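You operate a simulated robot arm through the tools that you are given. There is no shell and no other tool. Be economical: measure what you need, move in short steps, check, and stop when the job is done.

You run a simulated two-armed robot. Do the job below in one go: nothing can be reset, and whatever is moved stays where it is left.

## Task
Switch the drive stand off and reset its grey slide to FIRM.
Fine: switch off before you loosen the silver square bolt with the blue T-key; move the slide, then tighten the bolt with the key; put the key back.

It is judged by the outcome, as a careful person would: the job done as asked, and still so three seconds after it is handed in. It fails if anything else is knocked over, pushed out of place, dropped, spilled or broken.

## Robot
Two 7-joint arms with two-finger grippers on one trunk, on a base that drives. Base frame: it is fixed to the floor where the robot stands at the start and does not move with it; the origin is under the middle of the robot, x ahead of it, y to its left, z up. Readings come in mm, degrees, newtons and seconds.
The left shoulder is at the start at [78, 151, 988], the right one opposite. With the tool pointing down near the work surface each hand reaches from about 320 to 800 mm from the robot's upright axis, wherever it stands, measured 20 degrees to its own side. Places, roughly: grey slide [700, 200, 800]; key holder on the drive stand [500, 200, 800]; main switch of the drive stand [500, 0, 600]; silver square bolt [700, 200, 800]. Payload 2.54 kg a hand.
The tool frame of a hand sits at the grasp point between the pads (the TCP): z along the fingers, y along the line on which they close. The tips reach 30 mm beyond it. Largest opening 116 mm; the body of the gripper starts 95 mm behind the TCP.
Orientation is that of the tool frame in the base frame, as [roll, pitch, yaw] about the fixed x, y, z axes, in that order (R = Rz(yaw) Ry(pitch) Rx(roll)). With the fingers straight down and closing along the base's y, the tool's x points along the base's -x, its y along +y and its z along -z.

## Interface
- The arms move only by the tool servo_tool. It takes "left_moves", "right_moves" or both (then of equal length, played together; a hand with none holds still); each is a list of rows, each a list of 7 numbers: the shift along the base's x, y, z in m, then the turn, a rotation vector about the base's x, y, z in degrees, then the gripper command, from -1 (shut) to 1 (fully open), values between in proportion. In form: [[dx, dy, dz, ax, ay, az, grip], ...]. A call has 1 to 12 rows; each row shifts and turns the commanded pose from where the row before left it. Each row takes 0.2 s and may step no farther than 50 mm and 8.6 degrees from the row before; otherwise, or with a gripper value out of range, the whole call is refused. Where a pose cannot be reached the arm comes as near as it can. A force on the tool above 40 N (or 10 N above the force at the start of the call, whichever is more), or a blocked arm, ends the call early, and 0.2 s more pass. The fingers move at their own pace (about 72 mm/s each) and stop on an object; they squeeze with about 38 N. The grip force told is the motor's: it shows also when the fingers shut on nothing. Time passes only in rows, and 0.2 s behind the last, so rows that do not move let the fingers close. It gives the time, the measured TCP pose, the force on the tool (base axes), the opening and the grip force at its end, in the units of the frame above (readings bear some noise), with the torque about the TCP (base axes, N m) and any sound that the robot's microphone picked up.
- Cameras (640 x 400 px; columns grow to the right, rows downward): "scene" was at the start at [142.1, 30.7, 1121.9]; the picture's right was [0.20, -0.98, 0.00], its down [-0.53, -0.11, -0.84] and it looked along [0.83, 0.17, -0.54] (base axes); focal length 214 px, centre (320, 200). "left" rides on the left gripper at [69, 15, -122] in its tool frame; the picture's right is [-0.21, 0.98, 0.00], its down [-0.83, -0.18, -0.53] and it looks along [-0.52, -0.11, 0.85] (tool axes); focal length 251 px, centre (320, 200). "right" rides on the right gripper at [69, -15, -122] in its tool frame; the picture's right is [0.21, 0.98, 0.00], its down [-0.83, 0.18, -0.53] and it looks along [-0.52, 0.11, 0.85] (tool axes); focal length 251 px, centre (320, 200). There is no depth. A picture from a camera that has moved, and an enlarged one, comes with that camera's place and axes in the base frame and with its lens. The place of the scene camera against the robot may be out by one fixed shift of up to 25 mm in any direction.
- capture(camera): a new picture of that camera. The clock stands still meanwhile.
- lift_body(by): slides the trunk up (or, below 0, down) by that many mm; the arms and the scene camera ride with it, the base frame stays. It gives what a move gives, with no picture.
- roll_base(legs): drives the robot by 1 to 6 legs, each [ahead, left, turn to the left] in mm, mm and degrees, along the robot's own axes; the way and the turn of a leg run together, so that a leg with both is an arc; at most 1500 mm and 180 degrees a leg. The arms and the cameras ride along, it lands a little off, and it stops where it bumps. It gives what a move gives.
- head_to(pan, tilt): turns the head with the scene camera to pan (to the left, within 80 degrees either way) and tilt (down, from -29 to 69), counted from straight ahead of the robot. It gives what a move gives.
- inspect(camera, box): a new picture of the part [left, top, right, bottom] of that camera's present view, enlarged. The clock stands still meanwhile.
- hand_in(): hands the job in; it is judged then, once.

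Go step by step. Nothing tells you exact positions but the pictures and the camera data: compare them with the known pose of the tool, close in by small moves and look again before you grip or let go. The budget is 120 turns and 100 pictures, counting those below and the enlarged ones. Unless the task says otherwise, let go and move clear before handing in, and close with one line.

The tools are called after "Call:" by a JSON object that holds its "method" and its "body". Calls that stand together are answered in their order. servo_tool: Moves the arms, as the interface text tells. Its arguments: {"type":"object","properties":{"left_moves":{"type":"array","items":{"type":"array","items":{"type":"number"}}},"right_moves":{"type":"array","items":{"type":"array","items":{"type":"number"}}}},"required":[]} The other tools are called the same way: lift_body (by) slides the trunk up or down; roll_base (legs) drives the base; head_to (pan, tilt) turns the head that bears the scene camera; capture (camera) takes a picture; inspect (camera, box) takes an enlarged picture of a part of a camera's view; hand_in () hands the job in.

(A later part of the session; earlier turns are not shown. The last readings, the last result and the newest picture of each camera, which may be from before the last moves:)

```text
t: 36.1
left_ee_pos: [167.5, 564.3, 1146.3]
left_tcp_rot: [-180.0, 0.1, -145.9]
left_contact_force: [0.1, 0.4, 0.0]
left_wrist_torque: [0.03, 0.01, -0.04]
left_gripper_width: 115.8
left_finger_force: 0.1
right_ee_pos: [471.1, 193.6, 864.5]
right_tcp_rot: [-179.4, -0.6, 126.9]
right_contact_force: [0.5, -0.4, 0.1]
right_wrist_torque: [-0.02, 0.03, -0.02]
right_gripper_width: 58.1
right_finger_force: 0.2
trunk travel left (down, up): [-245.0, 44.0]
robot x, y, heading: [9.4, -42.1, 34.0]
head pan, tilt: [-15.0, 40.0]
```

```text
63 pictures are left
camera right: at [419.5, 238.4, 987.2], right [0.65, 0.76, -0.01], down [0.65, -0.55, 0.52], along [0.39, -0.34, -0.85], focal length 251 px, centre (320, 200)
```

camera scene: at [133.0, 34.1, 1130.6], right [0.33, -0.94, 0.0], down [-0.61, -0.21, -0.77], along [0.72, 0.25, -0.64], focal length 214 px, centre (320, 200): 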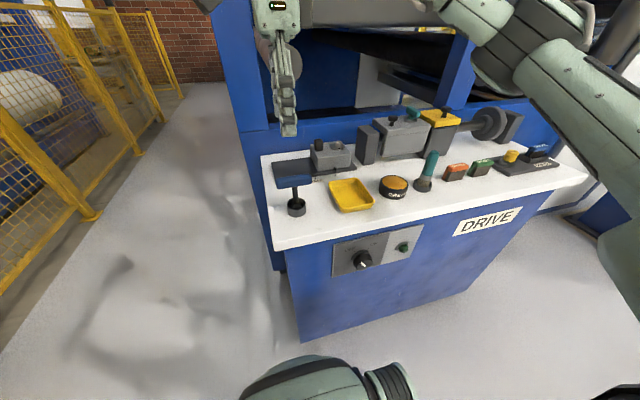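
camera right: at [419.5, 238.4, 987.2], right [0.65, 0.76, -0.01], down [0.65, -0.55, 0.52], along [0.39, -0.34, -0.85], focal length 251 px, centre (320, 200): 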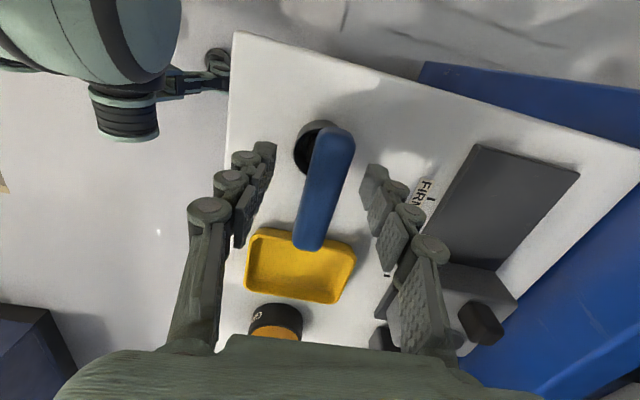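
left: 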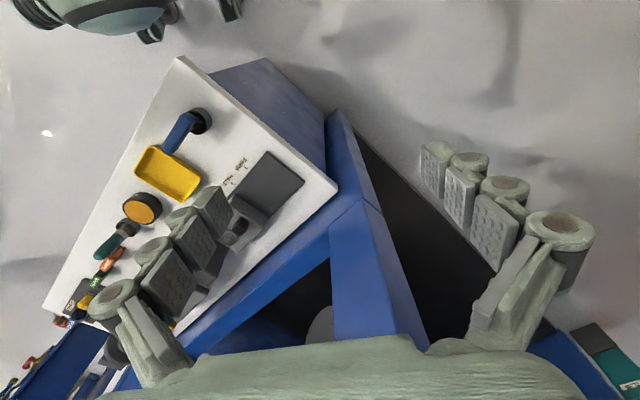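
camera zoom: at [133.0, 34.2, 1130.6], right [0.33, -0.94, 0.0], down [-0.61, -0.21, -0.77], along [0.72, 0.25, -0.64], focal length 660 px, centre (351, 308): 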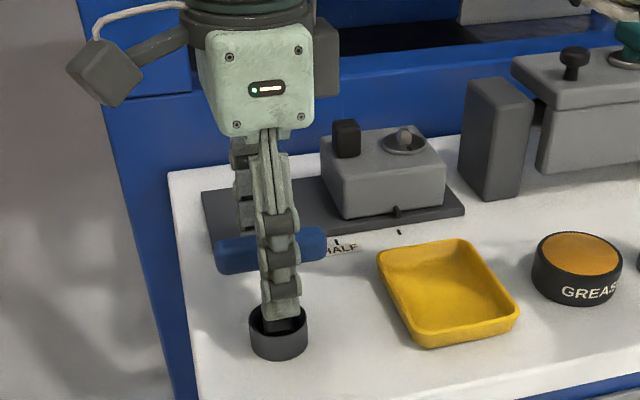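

Call:
{"method": "servo_tool", "body": {"right_moves": [[0.0015, 0.002, 0, 0, 0, 0, -0.2], [0, 0, 0, 0, 0, 0, -0.5], [0, 0, 0, 0, 0, 0, -1], [0, 0, 0, 0, 0, 0, -1], [0, 0, 0, 0, 0, 0, -1]]}}

Call:
{"method": "capture", "body": {"camera": "right"}}

Call:
{"method": "inspect", "body": {"camera": "right", "box": [360, 130, 600, 360]}}

```text
t: 37.3
left_ee_pos: [166.9, 563.9, 1147.5]
left_tcp_rot: [180.0, 0.0, -145.9]
left_contact_force: [0.4, -0.1, 0.3]
left_wrist_torque: [0.0, -0.01, 0.01]
left_gripper_width: 116.1
left_finger_force: 0.0
right_ee_pos: [472.2, 195.7, 865.2]
right_tcp_rot: [-179.6, -0.7, 127.1]
right_contact_force: [-0.3, -0.8, 1.1]
right_wrist_torque: [-0.01, -0.01, -0.01]
right_gripper_width: 18.5
right_finger_force: 37.9
trunk travel left (down, up): [-245.0, 44.0]
robot x, y, heading: [8.2, -47.8, 34.2]
head pan, tilt: [-15.0, 40.0]
```

```text
62 pictures are left
camera right: at [420.7, 240.8, 987.2], right [0.65, 0.76, -0.01], down [0.65, -0.55, 0.52], along [0.39, -0.34, -0.85], focal length 251 px, centre (320, 200)
```

right: 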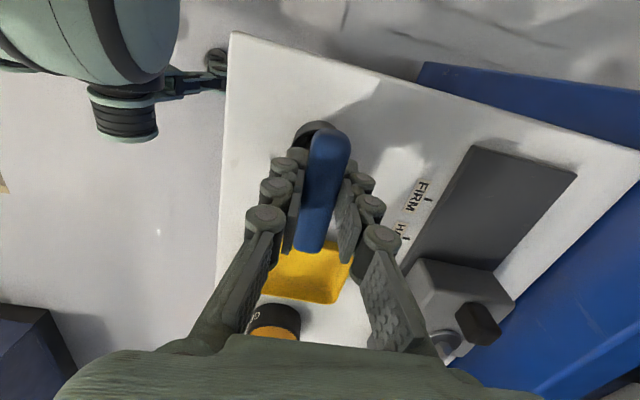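

```text
1.74 times, centred on (480, 245) of right
camera zoom: at [420.7, 240.8, 987.2], right [0.65, 0.76, -0.01], down [0.65, -0.55, 0.52], along [0.39, -0.34, -0.85], focal length 437 px, centre (42, 122)
```

zoom: 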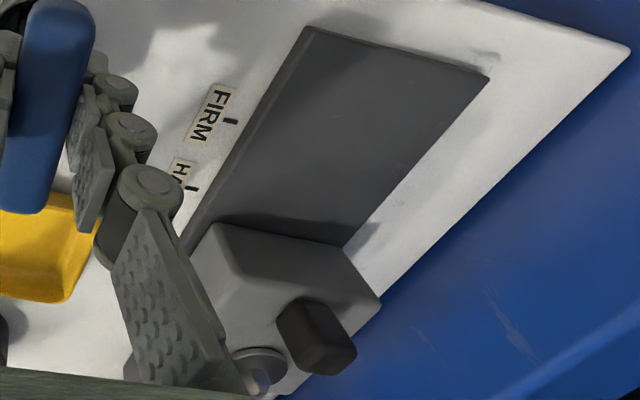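

Key gripped (18.5 mm); home pose is (472, 196, 865), yaw 127. I'll lift it straight out.

Call:
{"method": "servo_tool", "body": {"right_moves": [[0, 0, 0.015, 0, 0, 0, -1], [0, 0, 0.025, 0, 0, 0, -1], [0, 0, 0.03, 0, 0, 0, -1], [0, 0, 0.03, 0, 0, 0, -1], [0, 0, 0.03, 0, 0, 0, -1], [0, 0, 0, 0, 0, 0, -1]]}}

Call:
{"method": "inspect", "body": {"camera": "scene", "box": [220, 60, 420, 230]}}

Call:
{"method": "capture", "body": {"camera": "left"}}

```text
t: 38.7
left_ee_pos: [166.4, 563.6, 1145.4]
left_tcp_rot: [-180.0, 0.0, -145.9]
left_contact_force: [0.2, 0.3, -0.2]
left_wrist_torque: [0.02, -0.04, 0.0]
left_gripper_width: 116.2
left_finger_force: 0.0
right_ee_pos: [473.7, 195.8, 993.8]
right_tcp_rot: [-179.3, -0.6, 127.0]
right_contact_force: [0.2, -0.2, -1.6]
right_wrist_torque: [-0.01, 0.06, -0.01]
right_gripper_width: 18.3
right_finger_force: 37.8
trunk travel left (down, up): [-245.0, 44.0]
robot x, y, heading: [11.3, -45.8, 34.2]
head pan, tilt: [-15.0, 40.0]
```

```text
2.35 times, centred on (320, 145) of scene
camera zoom: at [133.2, 34.3, 1130.5], right [0.33, -0.94, 0.0], down [-0.61, -0.21, -0.77], along [0.72, 0.25, -0.64], focal length 505 px, centre (320, 329)
```

zoom: 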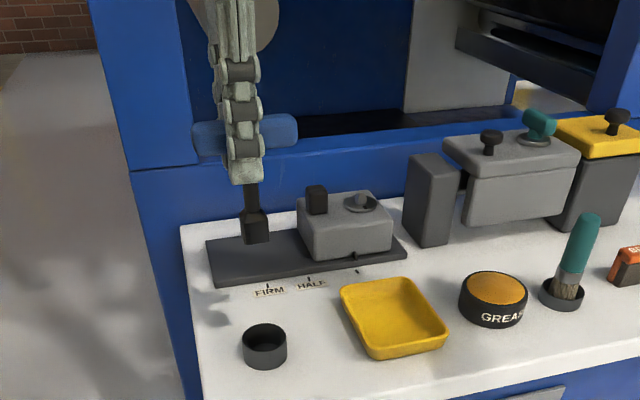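

```text
59 pictures are left
camera left: at [101.0, 538.0, 1268.0], right [-0.37, 0.93, 0.0], down [0.79, 0.31, 0.53], along [0.5, 0.2, -0.85], focal length 251 px, centre (320, 200)
```

left: 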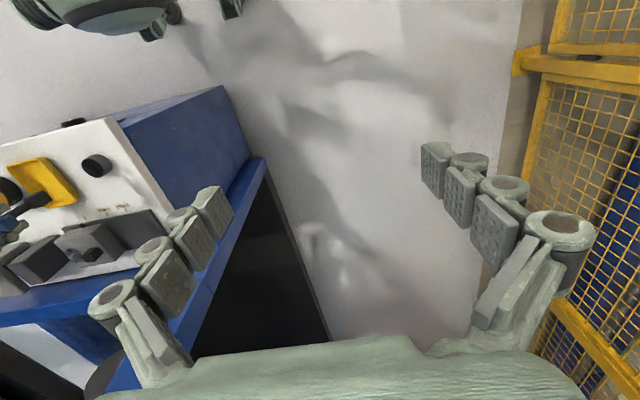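

The key is out and hanging straight. Before reaching toward the bolt, I'll check overhead clearance.

Call:
{"method": "head_to", "body": {"pan": -10, "tilt": 15}}

Call:
{"method": "capture", "body": {"camera": "scene"}}

```text
t: 39.6
left_ee_pos: [166.8, 564.3, 1146.8]
left_tcp_rot: [-180.0, -0.1, -145.9]
left_contact_force: [-1.3, -1.1, 0.4]
left_wrist_torque: [0.01, 0.01, -0.03]
left_gripper_width: 116.1
left_finger_force: 0.0
right_ee_pos: [472.6, 195.0, 993.4]
right_tcp_rot: [-179.5, -0.7, 127.0]
right_contact_force: [-0.8, 0.2, -1.8]
right_wrist_torque: [-0.01, -0.01, 0.01]
right_gripper_width: 18.6
right_finger_force: 38.2
trunk travel left (down, up): [-245.0, 44.0]
robot x, y, heading: [8.2, -44.2, 34.1]
head pan, tilt: [-10.0, 15.0]
```

```text
58 pictures are left
camera scene: at [138.0, 44.5, 1170.1], right [0.41, -0.91, 0.0], down [-0.24, -0.11, -0.97], along [0.88, 0.39, -0.26], focal length 214 px, centre (320, 200)
```

scene: 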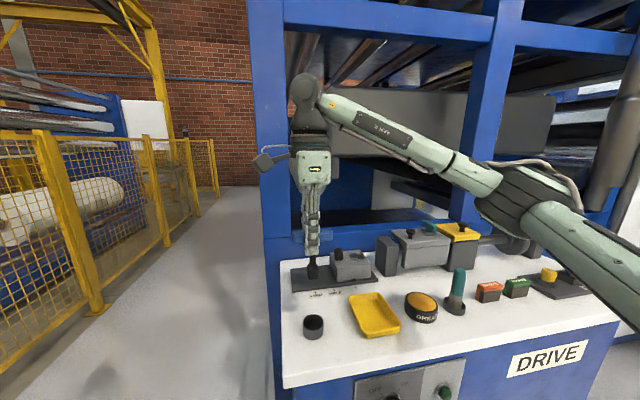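

The overhead box sits behind the posts, so the way is clear. I'll carry the key over the bolt, estimated at (711, 165).

Call:
{"method": "servo_tool", "body": {"right_moves": [[0.04, -0.005, 0, 0, 0, 0, -1], [0.04, -0.005, 0, 0, 0, 0, -1], [0.04, -0.005, 0, 0, 0, 0, -1], [0.04, -0.005, 0, 0, 0, 0, -1], [0.04, -0.005, 0, 0, 0, 0, -1], [0.038, -0.005, 0, 0, 0, 0, -1], [0, 0, 0, 0, 0, 0, -1]]}}

Call:
{"method": "head_to", "body": {"pan": -17, "tilt": 25}}

Call:
{"method": "capture", "body": {"camera": "right"}}

Call:
{"method": "capture", "body": {"camera": "scene"}}

```text
t: 41.2
left_ee_pos: [166.5, 564.6, 1146.7]
left_tcp_rot: [180.0, 0.0, -146.0]
left_contact_force: [0.7, -0.6, -0.9]
left_wrist_torque: [0.0, 0.03, 0.01]
left_gripper_width: 115.6
left_finger_force: 0.1
right_ee_pos: [711.1, 164.4, 990.8]
right_tcp_rot: [-179.4, -0.7, 127.1]
right_contact_force: [-0.1, 1.2, -1.8]
right_wrist_torque: [0.03, 0.01, 0.03]
right_gripper_width: 18.2
right_finger_force: 38.1
trunk travel left (down, up): [-245.0, 44.0]
robot x, y, heading: [8.7, -47.2, 34.1]
head pan, tilt: [-10.0, 15.0]
```

```text
t: 42.0
left_ee_pos: [166.8, 562.9, 1145.7]
left_tcp_rot: [180.0, -0.1, -145.9]
left_contact_force: [0.3, -0.2, -0.4]
left_wrist_torque: [-0.03, 0.01, 0.0]
left_gripper_width: 115.9
left_finger_force: 0.0
right_ee_pos: [711.0, 164.2, 990.8]
right_tcp_rot: [-179.5, -0.7, 126.9]
right_contact_force: [0.2, 0.2, -1.3]
right_wrist_torque: [-0.01, -0.04, 0.0]
right_gripper_width: 18.4
right_finger_force: 38.4
trunk travel left (down, up): [-245.0, 44.0]
robot x, y, heading: [10.3, -46.5, 34.3]
head pan, tilt: [-17.0, 25.0]
```

```text
57 pictures are left
camera right: at [659.2, 210.5, 1113.9], right [0.65, 0.76, -0.01], down [0.65, -0.55, 0.52], along [0.39, -0.34, -0.85], focal length 251 px, centre (320, 200)
```

right: 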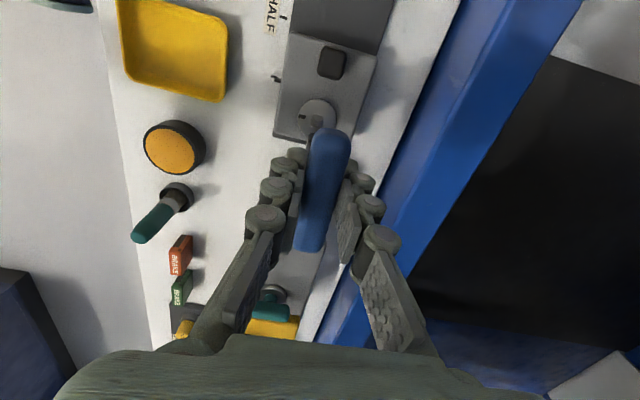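

```text
56 pictures are left
camera scene: at [140.8, 33.5, 1153.9], right [0.29, -0.96, 0.0], down [-0.4, -0.12, -0.91], along [0.87, 0.27, -0.42], focal length 214 px, centre (320, 200)
```

scene: 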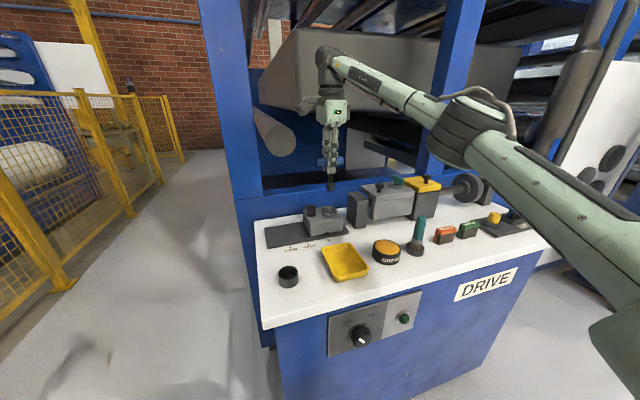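

Call:
{"method": "inspect", "body": {"camera": "right", "box": [250, 40, 400, 180]}}

Call:
{"method": "inspect", "body": {"camera": "scene", "box": [280, 140, 380, 260]}}

```text
2.86 times, centred on (325, 110) of right
camera zoom: at [659.2, 210.5, 1113.9], right [0.65, 0.76, -0.01], down [0.65, -0.55, 0.52], along [0.39, -0.34, -0.85], focal length 718 px, centre (306, 457)
```

zoom: 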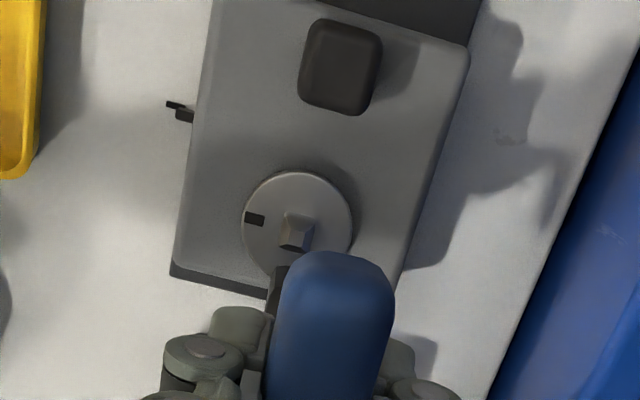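

```text
3.33 times, centred on (330, 200) of scene
camera zoom: at [140.8, 33.5, 1153.9], right [0.29, -0.96, 0.0], down [-0.4, -0.12, -0.91], along [0.87, 0.27, -0.42], focal length 715 px, centre (287, 200)
```

zoom: 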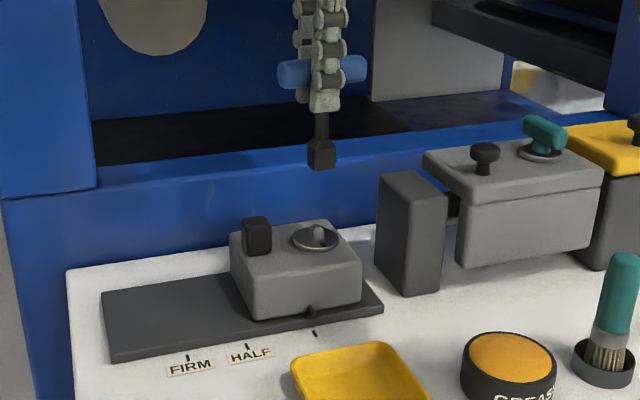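

The bolt is almost directly under the key. I'll lower to just above it and re-check alignment from both cameras.

Call:
{"method": "servo_tool", "body": {"right_moves": [[-0.002, 0, -0.02, 0, 0, 0, -1], [-0.001, 0, -0.018, 0, 0, 0, -1], [0, 0, 0, 0, 0, 0, -1]]}}

Call:
{"method": "inspect", "body": {"camera": "right", "box": [250, 40, 400, 180]}}

Call:
{"method": "inspect", "body": {"camera": "scene", "box": [300, 170, 360, 230]}}

```text
t: 42.8
left_ee_pos: [167.1, 564.4, 1146.5]
left_tcp_rot: [180.0, 0.0, -145.9]
left_contact_force: [-1.2, -0.3, 0.3]
left_wrist_torque: [0.02, -0.02, -0.01]
left_gripper_width: 116.1
left_finger_force: 0.1
right_ee_pos: [707.1, 164.3, 952.8]
right_tcp_rot: [-179.5, -0.7, 126.9]
right_contact_force: [0.1, -0.1, -1.0]
right_wrist_torque: [0.01, 0.02, 0.0]
right_gripper_width: 18.3
right_finger_force: 37.6
trunk travel left (down, up): [-245.0, 44.0]
robot x, y, heading: [9.7, -44.1, 34.3]
head pan, tilt: [-17.0, 25.0]
```

```text
2.86 times, centred on (325, 110) of right
camera zoom: at [656.3, 210.5, 1076.0], right [0.65, 0.76, -0.01], down [0.65, -0.55, 0.52], along [0.39, -0.34, -0.85], focal length 718 px, centre (306, 457)
```

zoom: 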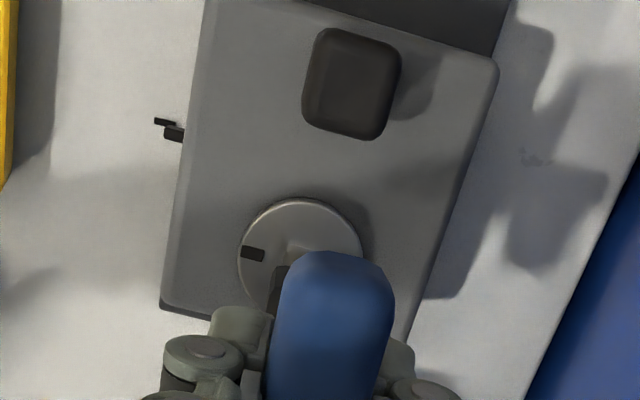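

```text
6.67 times, centred on (330, 200) of scene
camera zoom: at [140.8, 33.5, 1153.9], right [0.29, -0.96, 0.0], down [-0.4, -0.12, -0.91], along [0.87, 0.27, -0.42], focal length 1430 px, centre (253, 200)
```

zoom: 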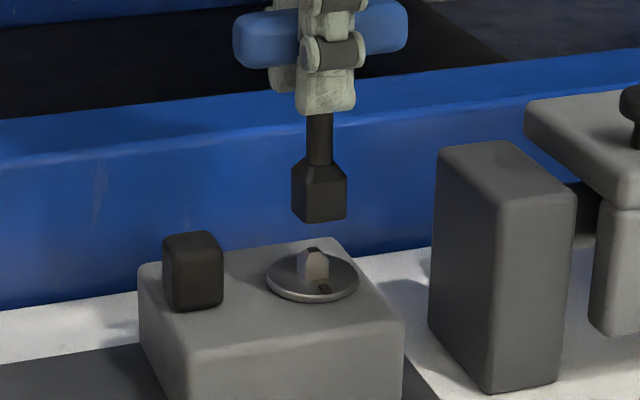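

Call:
{"method": "inspect", "body": {"camera": "scene", "box": [320, 190, 346, 218]}}

```text
14.29 times, centred on (333, 204) of scene
camera zoom: at [140.8, 33.5, 1153.9], right [0.29, -0.96, 0.0], down [-0.4, -0.12, -0.91], along [0.87, 0.27, -0.42], focal length 3064 px, centre (134, 143)
```

zoom: 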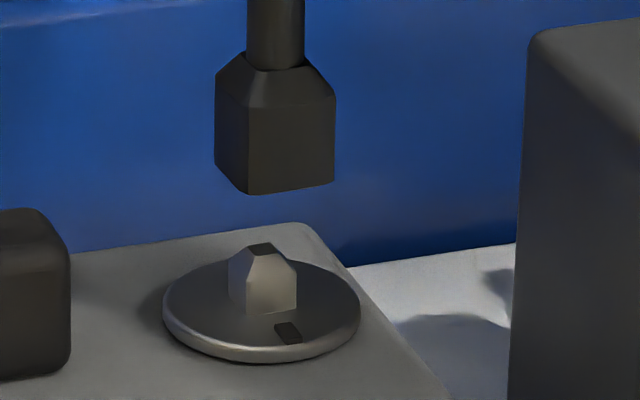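

The square socket and bolt head are oriented alike. I need about 3–4 mm of correction; then I'll lower to just above the bolt.

Call:
{"method": "servo_tool", "body": {"right_moves": [[-0.0038, 0.0007, 0, 0, 0, 0, -1], [0, 0, -0.01, 0, 0, 0, -1], [0, 0, 0, 0, 0, 0, -1]]}}

Call:
{"method": "inspect", "body": {"camera": "scene", "box": [320, 190, 346, 218]}}

Call:
{"method": "inspect", "body": {"camera": "right", "box": [270, 70, 370, 160]}}

```text
t: 43.5
left_ee_pos: [166.5, 564.8, 1146.2]
left_tcp_rot: [-180.0, 0.0, -145.9]
left_contact_force: [-0.2, -0.7, 0.1]
left_wrist_torque: [-0.02, 0.04, 0.0]
left_gripper_width: 116.1
left_finger_force: 0.0
right_ee_pos: [702.9, 166.4, 945.3]
right_tcp_rot: [-179.4, -0.7, 127.0]
right_contact_force: [0.4, 0.2, -1.8]
right_wrist_torque: [-0.02, -0.03, 0.0]
right_gripper_width: 18.1
right_finger_force: 37.9
trunk travel left (down, up): [-245.0, 44.0]
robot x, y, heading: [7.9, -44.0, 34.3]
head pan, tilt: [-17.0, 25.0]
```

```text
14.29 times, centred on (333, 204) of scene
camera zoom: at [140.8, 33.5, 1153.9], right [0.29, -0.96, 0.0], down [-0.4, -0.12, -0.91], along [0.87, 0.27, -0.42], focal length 3064 px, centre (134, 143)
```

zoom: 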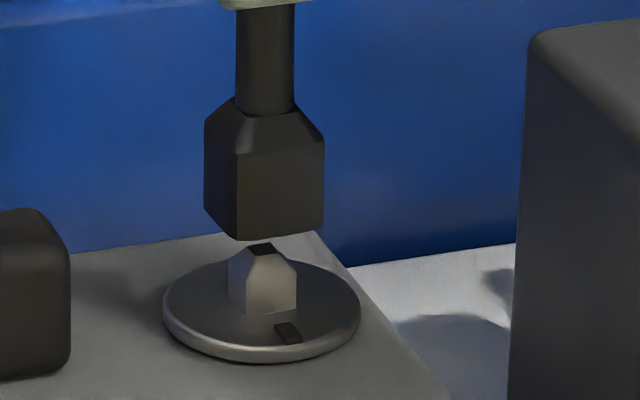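

```text
4.44 times, centred on (320, 115) of right
camera zoom: at [652.4, 211.7, 1067.3], right [0.65, 0.76, -0.01], down [0.65, -0.55, 0.52], along [0.39, -0.34, -0.85], focal length 1118 px, centre (320, 578)
```

zoom: 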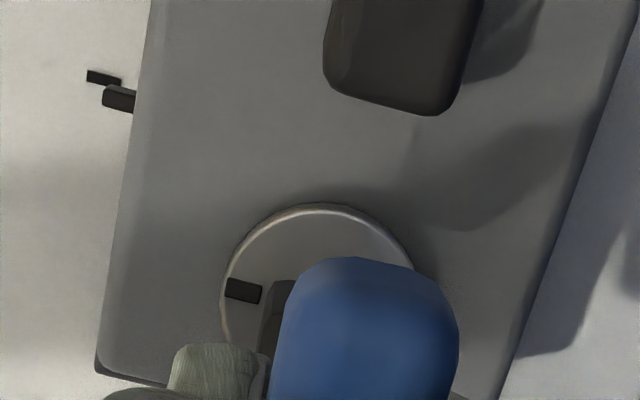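

Alignment looks good. I'll descend slowly with a small correction.

Call:
{"method": "servo_tool", "body": {"right_moves": [[-0.0009, -0.0003, -0.003, 0, 0, 0, -1], [0, 0, -0.003, 0, 0, 0, -1], [0, 0, -0.003, 0, 0, 0, -1], [0, 0, 0, 0, 0, 0, -1]]}}

Call:
{"method": "inspect", "body": {"camera": "scene", "box": [320, 190, 346, 218]}}

```text
t: 44.5
left_ee_pos: [167.0, 564.1, 1146.5]
left_tcp_rot: [180.0, 0.0, -146.0]
left_contact_force: [-0.2, -0.4, 0.0]
left_wrist_torque: [0.01, 0.01, 0.0]
left_gripper_width: 115.8
left_finger_force: 0.1
right_ee_pos: [703.9, 167.7, 936.9]
right_tcp_rot: [-179.5, -0.7, 127.0]
right_contact_force: [-0.7, -0.1, -1.0]
right_wrist_torque: [-0.01, 0.0, 0.0]
right_gripper_width: 18.4
right_finger_force: 37.8
trunk travel left (down, up): [-245.0, 44.0]
robot x, y, heading: [11.1, -45.2, 34.2]
head pan, tilt: [-17.0, 25.0]
```

```text
14.29 times, centred on (333, 204) of scene
camera zoom: at [140.8, 33.5, 1153.9], right [0.29, -0.96, 0.0], down [-0.4, -0.12, -0.91], along [0.87, 0.27, -0.42], focal length 3064 px, centre (134, 143)
```

zoom: 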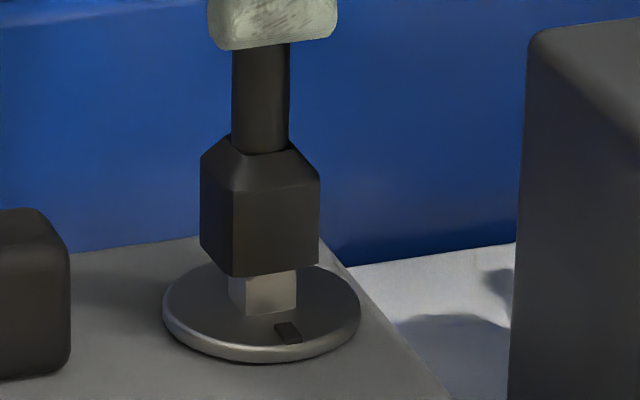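

Call:
{"method": "servo_tool", "body": {"right_moves": [[0.0003, -0.0003, -0.002, 0, 0, 0, -1], [0, 0, -0.002, 0, 0, 0, -1], [0, 0, -0.002, 0, 0, 0, -1], [0, 0, -0.002, 0, 0, 0, -1], [0, 0, 0, 0, 0, 0, -1]]}}

Call:
{"method": "inspect", "body": {"camera": "scene", "box": [320, 190, 346, 218]}}

```text
t: 45.8
left_ee_pos: [167.1, 564.3, 1146.4]
left_tcp_rot: [-180.0, 0.0, -145.9]
left_contact_force: [0.7, -0.3, 0.0]
left_wrist_torque: [-0.04, -0.01, 0.01]
left_gripper_width: 116.1
left_finger_force: 0.1
right_ee_pos: [703.4, 167.6, 930.1]
right_tcp_rot: [-179.5, -0.7, 127.1]
right_contact_force: [-0.4, -0.2, -0.9]
right_wrist_torque: [0.0, 0.01, -0.01]
right_gripper_width: 18.0
right_finger_force: 37.8
trunk travel left (down, up): [-245.0, 44.0]
robot x, y, heading: [10.3, -48.5, 33.8]
head pan, tilt: [-17.0, 25.0]
```

```text
14.29 times, centred on (333, 204) of scene
camera zoom: at [140.8, 33.5, 1153.9], right [0.29, -0.96, 0.0], down [-0.4, -0.12, -0.91], along [0.87, 0.27, -0.42], focal length 3064 px, centre (134, 143)
```

zoom: 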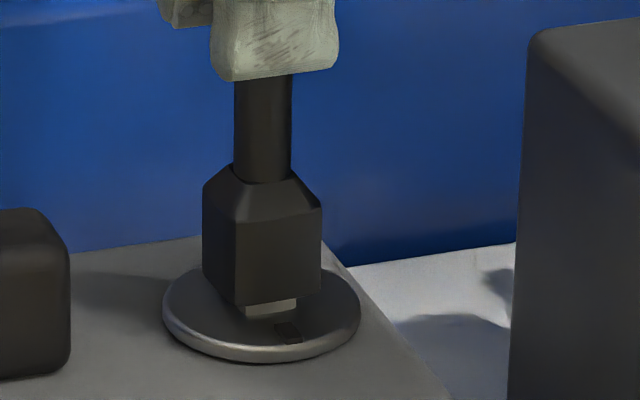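

Call:
{"method": "servo_tool", "body": {"right_moves": [[0, 0, -0.002, 0, 0, 0, -1], [0, 0, -0.002, 0, 0, 0, -1], [0, 0, -0.001, 0, 0, 0, -1], [0, 0, 0, 0, 0, 0, -1]]}}

Call:
{"method": "inspect", "body": {"camera": "scene", "box": [320, 190, 346, 218]}}

```text
t: 46.8
left_ee_pos: [166.4, 564.4, 1146.5]
left_tcp_rot: [-179.9, 0.1, -145.9]
left_contact_force: [0.8, 0.8, -1.2]
left_wrist_torque: [0.0, -0.02, 0.02]
left_gripper_width: 116.0
left_finger_force: 0.1
right_ee_pos: [703.9, 166.2, 925.6]
right_tcp_rot: [-179.5, -0.6, 127.0]
right_contact_force: [2.9, 1.8, 3.0]
right_wrist_torque: [0.21, -0.19, -0.01]
right_gripper_width: 18.4
right_finger_force: 38.3
trunk travel left (down, up): [-245.0, 44.0]
robot x, y, heading: [9.0, -44.6, 34.1]
head pan, tilt: [-17.0, 25.0]
```

```text
14.29 times, centred on (333, 204) of scene
camera zoom: at [140.7, 33.6, 1153.9], right [0.29, -0.96, 0.0], down [-0.4, -0.12, -0.91], along [0.87, 0.27, -0.42], focal length 3064 px, centre (134, 143)
```

zoom: 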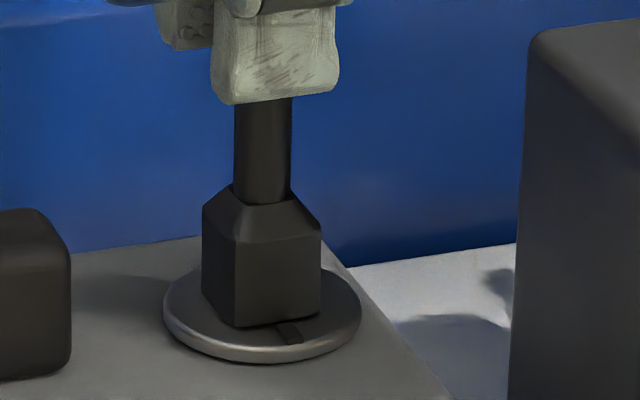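

The key is seated on the bolt. Loosening counter-clockwise now, a little at a time.

Call:
{"method": "servo_tool", "body": {"right_moves": [[0, 0, 0, 0, 0, 7, -1], [0, 0, 0, 0, 0, 7, -1], [0, 0, 0, 0, 0, 7, -1], [0, 0, 0, 0, 0, 0, -1]]}}

Call:
{"method": "inspect", "body": {"camera": "scene", "box": [320, 190, 346, 218]}}

```text
t: 47.8
left_ee_pos: [167.1, 564.0, 1147.1]
left_tcp_rot: [180.0, 0.0, -145.9]
left_contact_force: [-0.3, 0.3, 0.0]
left_wrist_torque: [0.0, 0.03, 0.01]
left_gripper_width: 115.8
left_finger_force: 0.1
right_ee_pos: [702.8, 166.4, 924.1]
right_tcp_rot: [-179.4, -0.6, 148.2]
right_contact_force: [-0.8, -0.3, -1.0]
right_wrist_torque: [-0.03, 0.06, -0.12]
right_gripper_width: 18.6
right_finger_force: 38.4
trunk travel left (down, up): [-245.0, 44.0]
robot x, y, heading: [9.9, -42.8, 34.1]
head pan, tilt: [-17.0, 25.0]
```

```text
14.29 times, centred on (333, 204) of scene
camera zoom: at [140.6, 33.4, 1153.9], right [0.29, -0.96, 0.0], down [-0.4, -0.12, -0.91], along [0.87, 0.27, -0.42], focal length 3064 px, centre (134, 143)
```

zoom: 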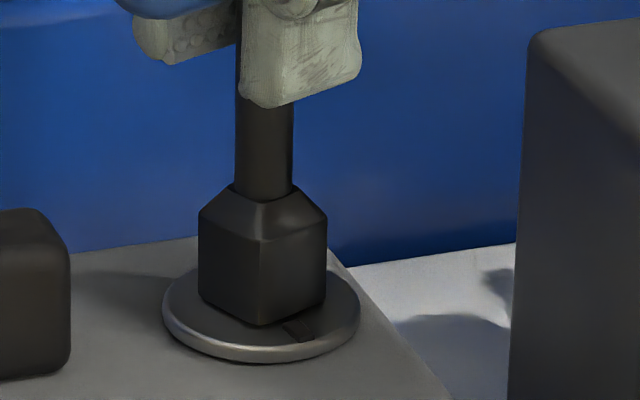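

The bolt turns with the key, and the mark on its disc moved. Continuing to about a quarter turn.

Call:
{"method": "servo_tool", "body": {"right_moves": [[0, 0, 0, 0, 0, 7.5, -1], [0, 0, 0, 0, 0, 7.5, -1], [0, 0, 0, 0, 0, 7.5, -1], [0, 0, 0, 0, 0, 7.5, -1], [0, 0, 0, 0, 0, 7.5, -1], [0, 0, 0, 0, 0, 7.5, -1], [0, 0, 0, 0, 0, 7.5, -1], [0, 0, 0, 0, 0, 7.5, -1], [0, 0, 0, 0, 0, 7.5, -1], [0, 0, 0, 0, 0, 0, -1]]}}

Call:
{"method": "inspect", "body": {"camera": "scene", "box": [305, 170, 361, 225]}}

Call:
{"method": "capture", "body": {"camera": "right"}}

```text
t: 50.0
left_ee_pos: [165.8, 562.6, 1147.3]
left_tcp_rot: [180.0, 0.0, -146.0]
left_contact_force: [-0.1, -0.7, -0.3]
left_wrist_torque: [0.02, 0.0, -0.02]
left_gripper_width: 115.9
left_finger_force: 0.1
right_ee_pos: [701.1, 164.5, 925.8]
right_tcp_rot: [-179.4, -0.7, -144.4]
right_contact_force: [-8.9, -9.9, 3.2]
right_wrist_torque: [-0.82, 0.71, -0.06]
right_gripper_width: 18.7
right_finger_force: 37.2
trunk travel left (down, up): [-245.0, 44.0]
robot x, y, heading: [7.7, -46.1, 33.9]
head pan, tilt: [-17.0, 25.0]
```

```text
7.27 times, centred on (333, 198) of scene
camera zoom: at [139.7, 32.6, 1154.2], right [0.29, -0.96, 0.0], down [-0.4, -0.12, -0.91], along [0.87, 0.27, -0.42], focal length 1560 px, centre (226, 218)
```

zoom: 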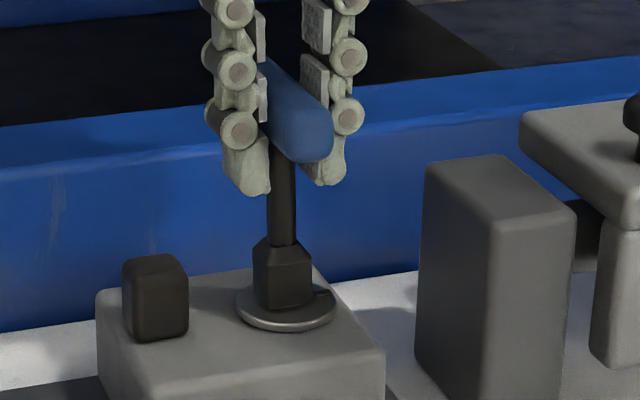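

```text
43 pictures are left
camera right: at [655.3, 114.0, 1048.1], right [-0.74, 0.67, -0.01], down [0.57, 0.64, 0.52], along [0.35, 0.38, -0.85], focal length 251 px, centre (320, 200)
```

right: 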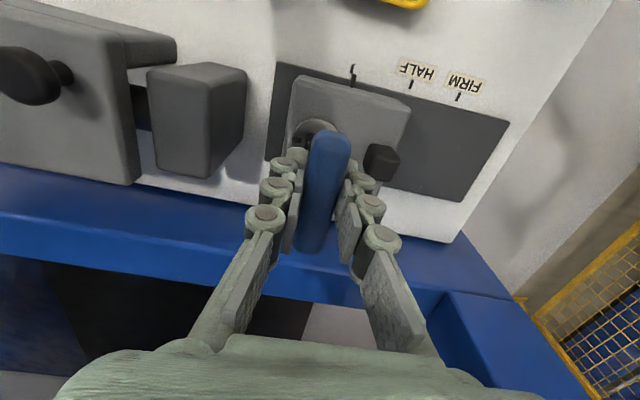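

About 89° turned with no stop felt yet. I'll relieve the side load and turn a bit more.

Call:
{"method": "servo_tool", "body": {"right_moves": [[-0.0012, -0.0009, 0, 0, 0, 0, -1], [-0.0012, -0.0009, 0, 0, 0, 7, -1], [0, 0, 0, 0, 0, 7, -1], [0, 0, 0, 0, 0, 7, -1], [0, 0, 0, 0, 0, 0, -1]]}}

Call:
{"method": "inspect", "body": {"camera": "scene", "box": [305, 170, 361, 225]}}

```text
t: 51.1
left_ee_pos: [166.1, 563.8, 1146.1]
left_tcp_rot: [-180.0, 0.1, -145.9]
left_contact_force: [0.1, 0.4, -0.5]
left_wrist_torque: [0.01, -0.01, -0.02]
left_gripper_width: 116.1
left_finger_force: 0.0
right_ee_pos: [700.3, 163.4, 924.7]
right_tcp_rot: [-179.4, -0.6, -127.0]
right_contact_force: [1.3, -2.4, 6.0]
right_wrist_torque: [-0.09, -0.13, -0.04]
right_gripper_width: 18.4
right_finger_force: 38.0
right hand out of reach, approached as far as the arm can: row 4
trunk travel left (down, up): [-245.0, 44.0]
robot x, y, heading: [10.6, -44.3, 34.2]
head pan, tilt: [-17.0, 25.0]
```

```text
7.27 times, centred on (333, 198) of scene
camera zoom: at [140.3, 33.1, 1154.1], right [0.29, -0.96, 0.0], down [-0.4, -0.12, -0.91], along [0.87, 0.27, -0.42], focal length 1560 px, centre (226, 218)
```

zoom: 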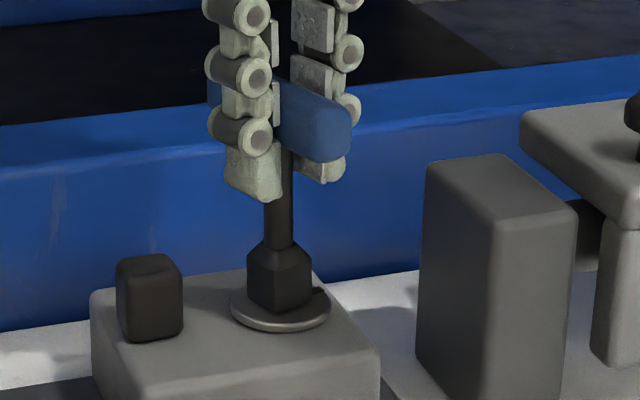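

It's loose: the slide shifted slightly with the key. I'll slide it gently toward FIRM using the seated key, checking force and the pointer.

Call:
{"method": "servo_tool", "body": {"right_moves": [[0, 0, 0, 0, 0, -6, -1], [-0.0034, 0.0049, 0, 0, 0, 0, -1], [-0.0034, 0.0049, 0, 0, 0, 0, -1], [-0.0034, 0.0049, 0, 0, 0, 0, -1], [-0.0034, 0.0049, 0, 0, 0, 0, -1], [0, 0, 0, 0, 0, 0, -1]]}}

Call:
{"method": "inspect", "body": {"camera": "scene", "box": [280, 150, 370, 270]}}

```text
t: 52.5
left_ee_pos: [165.8, 563.8, 1146.7]
left_tcp_rot: [-179.9, 0.0, -145.9]
left_contact_force: [-0.2, 0.3, -0.3]
left_wrist_torque: [-0.01, -0.03, 0.03]
left_gripper_width: 115.9
left_finger_force: 0.0
right_ee_pos: [685.8, 184.3, 924.1]
right_tcp_rot: [-179.5, -0.7, -133.0]
right_contact_force: [3.8, -0.4, 1.6]
right_wrist_torque: [0.02, -0.29, -0.06]
right_gripper_width: 18.7
right_finger_force: 38.7
trunk travel left (down, up): [-245.0, 44.0]
robot x, y, heading: [12.8, -44.2, 33.7]
head pan, tilt: [-17.0, 25.0]
```

```text
3.33 times, centred on (325, 210) of scene
camera zoom: at [140.8, 33.4, 1153.9], right [0.29, -0.96, 0.0], down [-0.4, -0.12, -0.91], along [0.87, 0.27, -0.42], focal length 715 px, centre (303, 167)
```

zoom: 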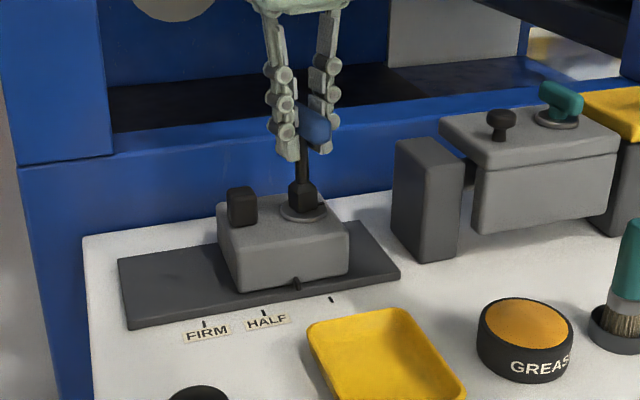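

The slide follows the key cleanly with low force. Continuing toward FIRM.

Call:
{"method": "servo_tool", "body": {"right_moves": [[-0.004, 0.0057, 0, 0, 0, 0, -1], [-0.004, 0.0057, 0, 0, 0, 0, -1], [-0.004, 0.0057, 0, 0, 0, 0, -1], [-0.004, 0.0057, 0, 0, 0, 0, -1], [-0.004, 0.0057, 0, 0, 0, 0, -1], [-0.004, 0.0057, 0, 0, 0, 0, -1], [-0.004, 0.0057, 0, 0, 0, 0, -1], [0, 0, 0, 0, 0, 0, -1]]}}

Call:
{"method": "inspect", "body": {"camera": "scene", "box": [280, 150, 370, 270]}}

```text
t: 54.4
left_ee_pos: [166.6, 564.2, 1146.6]
left_tcp_rot: [180.0, 0.0, -145.9]
left_contact_force: [-0.5, -0.2, 0.1]
left_wrist_torque: [-0.01, 0.03, -0.03]
left_gripper_width: 116.1
left_finger_force: 0.0
right_ee_pos: [658.4, 222.7, 925.7]
right_tcp_rot: [-179.5, -0.7, -133.0]
right_contact_force: [0.5, -1.4, 0.1]
right_wrist_torque: [-0.09, 0.0, 0.0]
right_gripper_width: 18.3
right_finger_force: 38.0
trunk travel left (down, up): [-245.0, 44.0]
robot x, y, heading: [6.7, -43.3, 34.3]
head pan, tilt: [-17.0, 25.0]
```

```text
3.33 times, centred on (325, 210) of scene
camera zoom: at [140.9, 33.5, 1153.9], right [0.29, -0.96, 0.0], down [-0.4, -0.12, -0.91], along [0.87, 0.27, -0.42], focal length 715 px, centre (303, 167)
```

zoom: 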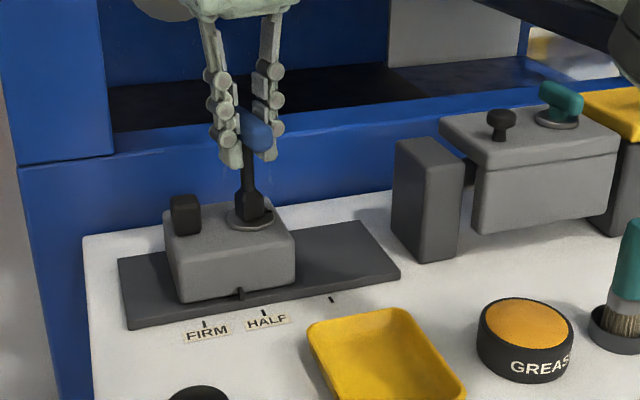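

Call:
{"method": "servo_tool", "body": {"right_moves": [[-0.004, 0.0057, 0, 0, 0, 0, -1], [-0.004, 0.0057, 0, 0, 0, 0, -1], [-0.004, 0.0057, 0, 0, 0, 0, -1], [-0.004, 0.0057, 0, 0, 0, 0, -1], [0, 0, 0, 0, 0, 0, -1]]}}

Call:
{"method": "inspect", "body": {"camera": "scene", "box": [285, 215, 345, 270]}}

Call:
{"method": "inspect", "body": {"camera": "right", "box": [270, 20, 480, 180]}}

```text
t: 55.5
left_ee_pos: [166.8, 564.2, 1147.1]
left_tcp_rot: [180.0, 0.1, -145.9]
left_contact_force: [0.4, -0.2, -0.2]
left_wrist_torque: [0.03, 0.02, -0.02]
left_gripper_width: 115.9
left_finger_force: 0.1
right_ee_pos: [643.0, 246.2, 925.4]
right_tcp_rot: [-179.6, -0.7, -133.0]
right_contact_force: [0.8, -1.6, -1.0]
right_wrist_torque: [-0.08, -0.12, -0.03]
right_gripper_width: 18.3
right_finger_force: 38.3
trunk travel left (down, up): [-245.0, 44.0]
robot x, y, heading: [11.8, -45.4, 34.1]
head pan, tilt: [-17.0, 25.0]
```

```text
7.27 times, centred on (315, 242) of scene
camera zoom: at [141.0, 33.4, 1153.9], right [0.29, -0.96, 0.0], down [-0.4, -0.12, -0.91], along [0.87, 0.27, -0.42], focal length 1560 px, centre (356, -109)
```

zoom: 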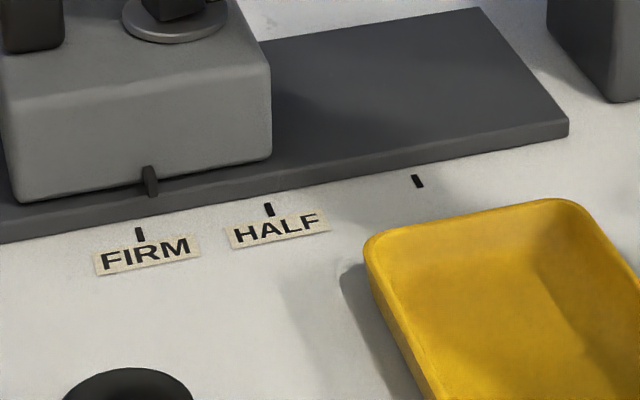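

```text
2.50 times, centred on (375, 100) of right
camera zoom: at [607.7, 186.9, 1047.9], right [-0.86, 0.51, -0.01], down [0.43, 0.74, 0.52], along [0.27, 0.45, -0.85], focal length 629 px, centre (182, 450)
```

zoom: 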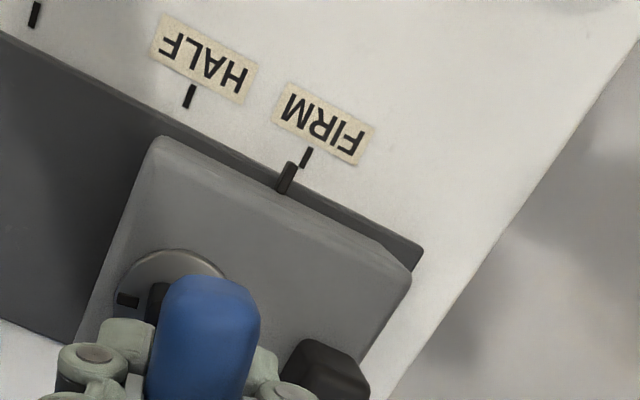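

Both views say about 5.5 mm remains to FIRM.

Call:
{"method": "servo_tool", "body": {"right_moves": [[-0.0016, 0.00225, 0, 0, 0, 0, -1], [-0.0016, 0.00225, 0, 0, 0, 0, -1], [0, 0, 0, 0, 0, 0, -1]]}}

Call:
{"method": "inspect", "body": {"camera": "scene", "box": [285, 215, 345, 270]}}

Call:
{"method": "inspect", "body": {"camera": "right", "box": [270, 20, 480, 180]}}

```text
t: 56.4
left_ee_pos: [167.3, 564.4, 1145.4]
left_tcp_rot: [179.9, 0.0, -145.9]
left_contact_force: [-0.3, -0.5, 0.2]
left_wrist_torque: [0.04, -0.01, 0.0]
left_gripper_width: 116.0
left_finger_force: 0.1
right_ee_pos: [639.4, 251.1, 925.2]
right_tcp_rot: [-179.5, -0.7, -133.0]
right_contact_force: [2.6, -0.7, -0.4]
right_wrist_torque: [-0.08, -0.17, -0.01]
right_gripper_width: 18.4
right_finger_force: 37.9
trunk travel left (down, up): [-245.0, 44.0]
robot x, y, heading: [7.3, -46.1, 34.4]
head pan, tilt: [-17.0, 25.0]
```

```text
7.27 times, centred on (315, 242) of scene
camera zoom: at [141.0, 33.4, 1153.9], right [0.29, -0.96, 0.0], down [-0.4, -0.12, -0.91], along [0.87, 0.27, -0.42], focal length 1560 px, centre (356, -109)
```

zoom: 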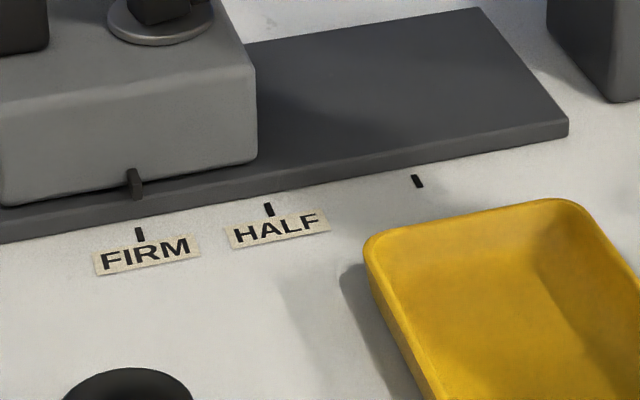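

```text
2.50 times, centred on (375, 100) of right
camera zoom: at [604.0, 191.4, 1047.4], right [-0.86, 0.51, -0.01], down [0.43, 0.74, 0.52], along [0.27, 0.45, -0.85], focal length 629 px, centre (182, 450)
```

zoom: 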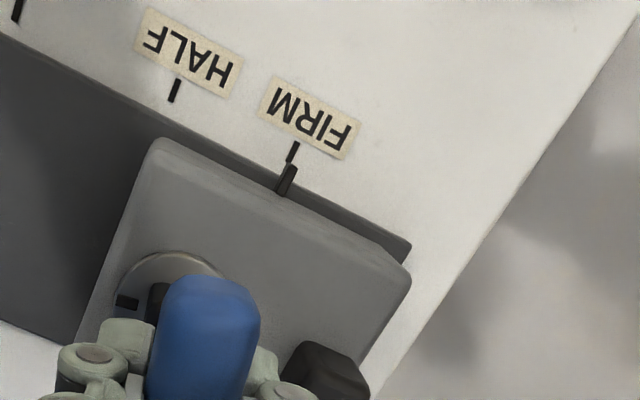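

The pointer is on FIRM in both views. Now I'll tighten clockwise in stages, watching that the slide stays put.

Call:
{"method": "servo_tool", "body": {"right_moves": [[0.0003, 0.0002, 0, 0, 0, -8, -1], [0.0003, 0.0002, 0, 0, 0, -8, -1], [0.0003, 0.0002, 0, 0, 0, -8, -1], [0.0003, 0.0002, 0, 0, 0, -8, -1], [0.0003, 0.0002, 0, 0, 0, -8, -1], [0.0003, 0.0002, 0, 0, 0, -8, -1], [0, 0, 0, 0, 0, 0, -1]]}}

Call:
{"method": "inspect", "body": {"camera": "scene", "box": [285, 195, 345, 250]}}

```text
t: 58.0
left_ee_pos: [166.7, 564.5, 1146.9]
left_tcp_rot: [-179.9, 0.0, -145.8]
left_contact_force: [-0.2, 0.1, 0.5]
left_wrist_torque: [0.04, 0.0, 0.02]
left_gripper_width: 116.0
left_finger_force: 0.1
right_ee_pos: [639.9, 251.1, 925.7]
right_tcp_rot: [-179.5, -0.7, 178.9]
right_contact_force: [-1.1, 2.2, -0.1]
right_wrist_torque: [0.23, 0.06, 0.03]
right_gripper_width: 18.2
right_finger_force: 37.6
trunk travel left (down, up): [-245.0, 44.0]
robot x, y, heading: [13.8, -45.2, 34.2]
head pan, tilt: [-17.0, 25.0]
```

```text
7.27 times, centred on (315, 222) of scene
camera zoom: at [140.7, 33.7, 1153.9], right [0.29, -0.96, 0.0], down [-0.4, -0.12, -0.91], along [0.87, 0.27, -0.42], focal length 1560 px, centre (356, 36)
```

zoom: 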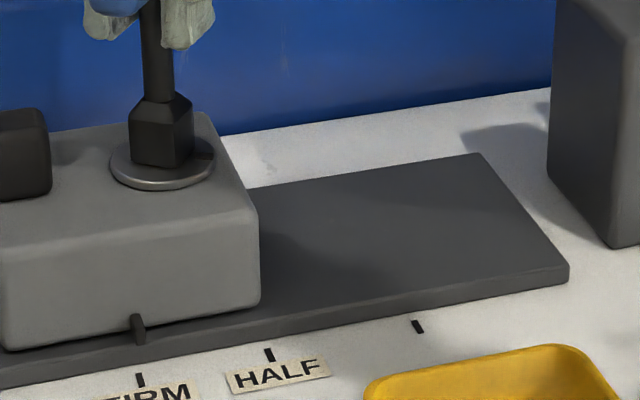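

Call:
{"method": "servo_tool", "body": {"right_moves": [[-0.0003, 0.0009, 0, 0, 0, -7, -1], [0, 0.0004, 0, 0, 0, -7, -1], [0.0002, 0.0002, 0, 0, 0, -7, -1], [0.0002, 0.0002, 0, 0, 0, -7, -1], [0, 0, 0, 0, 0, 0, -1]]}}

Call:
{"method": "inspect", "body": {"camera": "scene", "box": [285, 195, 345, 250]}}

```text
t: 59.1
left_ee_pos: [167.6, 564.6, 1145.7]
left_tcp_rot: [180.0, 0.0, -145.8]
left_contact_force: [0.2, 0.9, -1.5]
left_wrist_torque: [0.01, 0.01, -0.03]
left_gripper_width: 116.0
left_finger_force: 0.0
right_ee_pos: [641.5, 255.3, 925.5]
right_tcp_rot: [-179.6, -0.8, 151.0]
right_contact_force: [1.9, 2.1, 1.4]
right_wrist_torque: [0.18, -0.16, 0.02]
right_gripper_width: 18.5
right_finger_force: 38.0
trunk travel left (down, up): [-245.0, 44.0]
robot x, y, heading: [10.6, -45.7, 34.3]
head pan, tilt: [-17.0, 25.0]
```

```text
7.27 times, centred on (315, 222) of scene
camera zoom: at [140.7, 33.6, 1153.9], right [0.29, -0.96, 0.0], down [-0.4, -0.12, -0.91], along [0.87, 0.27, -0.42], focal length 1560 px, centre (356, 36)
```

zoom: 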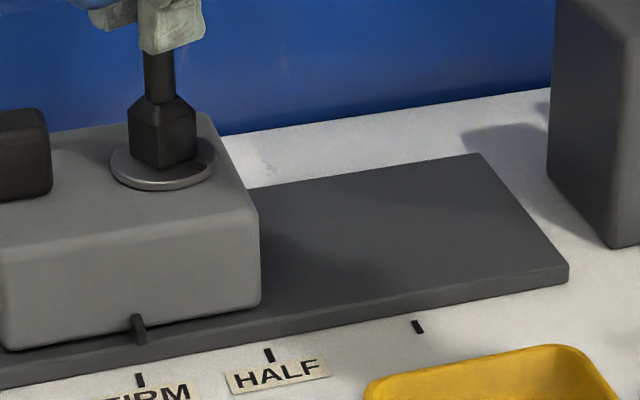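

Call:
{"method": "servo_tool", "body": {"right_moves": [[0.0002, 0.0001, 0, 0, 0, -6, -1], [0.0002, 0.0001, 0, 0, 0, -6, -1], [0.0002, 0.0001, 0, 0, 0, -6, -1], [0.0002, 0.0001, 0, 0, 0, -6, -1], [0, 0, 0, 0, 0, 0, -1]]}}

Call:
{"method": "inspect", "body": {"camera": "scene", "box": [285, 195, 345, 250]}}

```text
t: 60.4
left_ee_pos: [166.9, 566.0, 1146.5]
left_tcp_rot: [-180.0, 0.0, -145.9]
left_contact_force: [-0.1, 0.3, -0.1]
left_wrist_torque: [0.04, 0.0, 0.01]
left_gripper_width: 116.0
left_finger_force: 0.0
right_ee_pos: [642.5, 254.2, 924.6]
right_tcp_rot: [-179.5, -0.9, 126.9]
right_contact_force: [1.8, 4.5, 2.1]
right_wrist_torque: [0.28, -0.13, 0.08]
right_gripper_width: 18.4
right_finger_force: 38.2
trunk travel left (down, up): [-245.0, 44.0]
robot x, y, heading: [11.5, -45.7, 34.0]
head pan, tilt: [-17.0, 25.0]
```

```text
7.27 times, centred on (315, 222) of scene
camera zoom: at [140.7, 33.8, 1153.9], right [0.29, -0.96, 0.0], down [-0.4, -0.12, -0.91], along [0.87, 0.27, -0.42], focal length 1560 px, centre (356, 36)
```

zoom: 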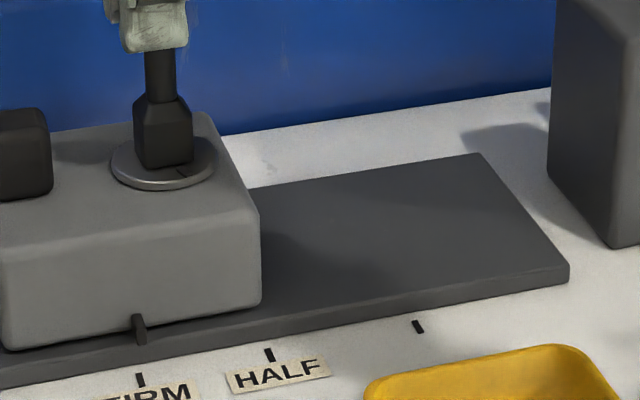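

The disc mark is still about 15–20° short of where it was when tight, due to play in the key. I'll turn further clockwise until it bites.

Call:
{"method": "servo_tool", "body": {"right_moves": [[0, 0, 0, 0, 0, -5, -1], [0, 0, 0, 0, 0, -5, -1], [0, 0, 0, 0, 0, -5, -1], [0, 0, 0, 0, 0, -4, -1], [0, 0, 0, 0, 0, 0, -1]]}}

Call:
{"method": "inspect", "body": {"camera": "scene", "box": [285, 195, 345, 250]}}

```text
t: 61.5
left_ee_pos: [166.4, 564.5, 1146.0]
left_tcp_rot: [180.0, 0.0, -145.8]
left_contact_force: [0.5, 0.0, -0.5]
left_wrist_torque: [0.02, 0.01, -0.01]
left_gripper_width: 116.0
left_finger_force: 0.0
right_ee_pos: [643.7, 255.2, 924.9]
right_tcp_rot: [-179.6, -0.7, 108.0]
right_contact_force: [7.0, 9.0, 6.9]
right_wrist_torque: [0.51, -0.39, 0.43]
right_gripper_width: 18.8
right_finger_force: 37.5
trunk travel left (down, up): [-245.0, 44.0]
robot x, y, heading: [7.8, -46.1, 34.2]
head pan, tilt: [-17.0, 25.0]
```

```text
7.27 times, centred on (315, 222) of scene
camera zoom: at [140.7, 34.0, 1154.0], right [0.29, -0.96, 0.0], down [-0.4, -0.12, -0.91], along [0.87, 0.27, -0.42], focal length 1560 px, centre (356, 36)
```

zoom: 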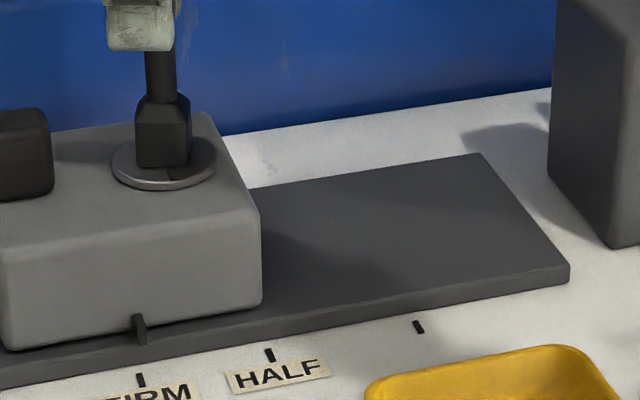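

Call:
{"method": "servo_tool", "body": {"right_moves": [[-0.0008, -0.0006, 0, 0, 0, -4, -1], [-0.0006, -0.0006, 0, 0, 0, -4, -1], [0, 0, 0, 0, 0, 0, -1]]}}

Call:
{"method": "inspect", "body": {"camera": "scene", "box": [290, 195, 316, 223]}}

```text
t: 62.4
left_ee_pos: [167.0, 564.5, 1145.5]
left_tcp_rot: [180.0, 0.0, -145.9]
left_contact_force: [-0.3, 0.5, -0.2]
left_wrist_torque: [0.01, -0.01, 0.06]
left_gripper_width: 116.0
left_finger_force: 0.0
right_ee_pos: [642.4, 253.8, 924.3]
right_tcp_rot: [-179.5, -0.9, 100.0]
right_contact_force: [13.0, 11.8, 9.1]
right_wrist_torque: [0.35, -0.65, 0.95]
right_gripper_width: 21.1
right_finger_force: 38.1
trunk travel left (down, up): [-245.0, 44.0]
robot x, y, heading: [13.3, -44.4, 34.0]
head pan, tilt: [-17.0, 25.0]
```

```text
14.29 times, centred on (303, 209) of scene
camera zoom: at [141.0, 34.1, 1153.9], right [0.29, -0.96, 0.0], down [-0.4, -0.12, -0.91], along [0.87, 0.27, -0.42], focal length 3064 px, centre (563, 71)
```

zoom: 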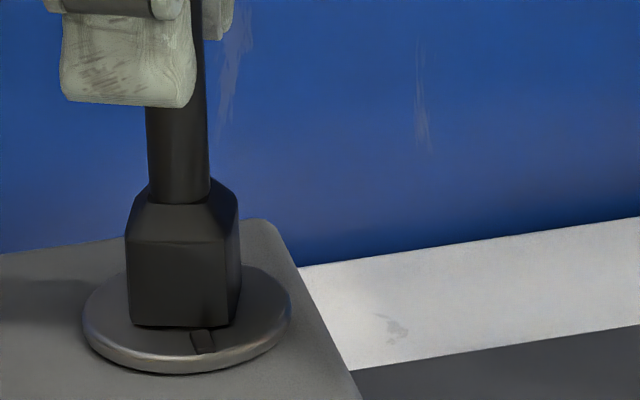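

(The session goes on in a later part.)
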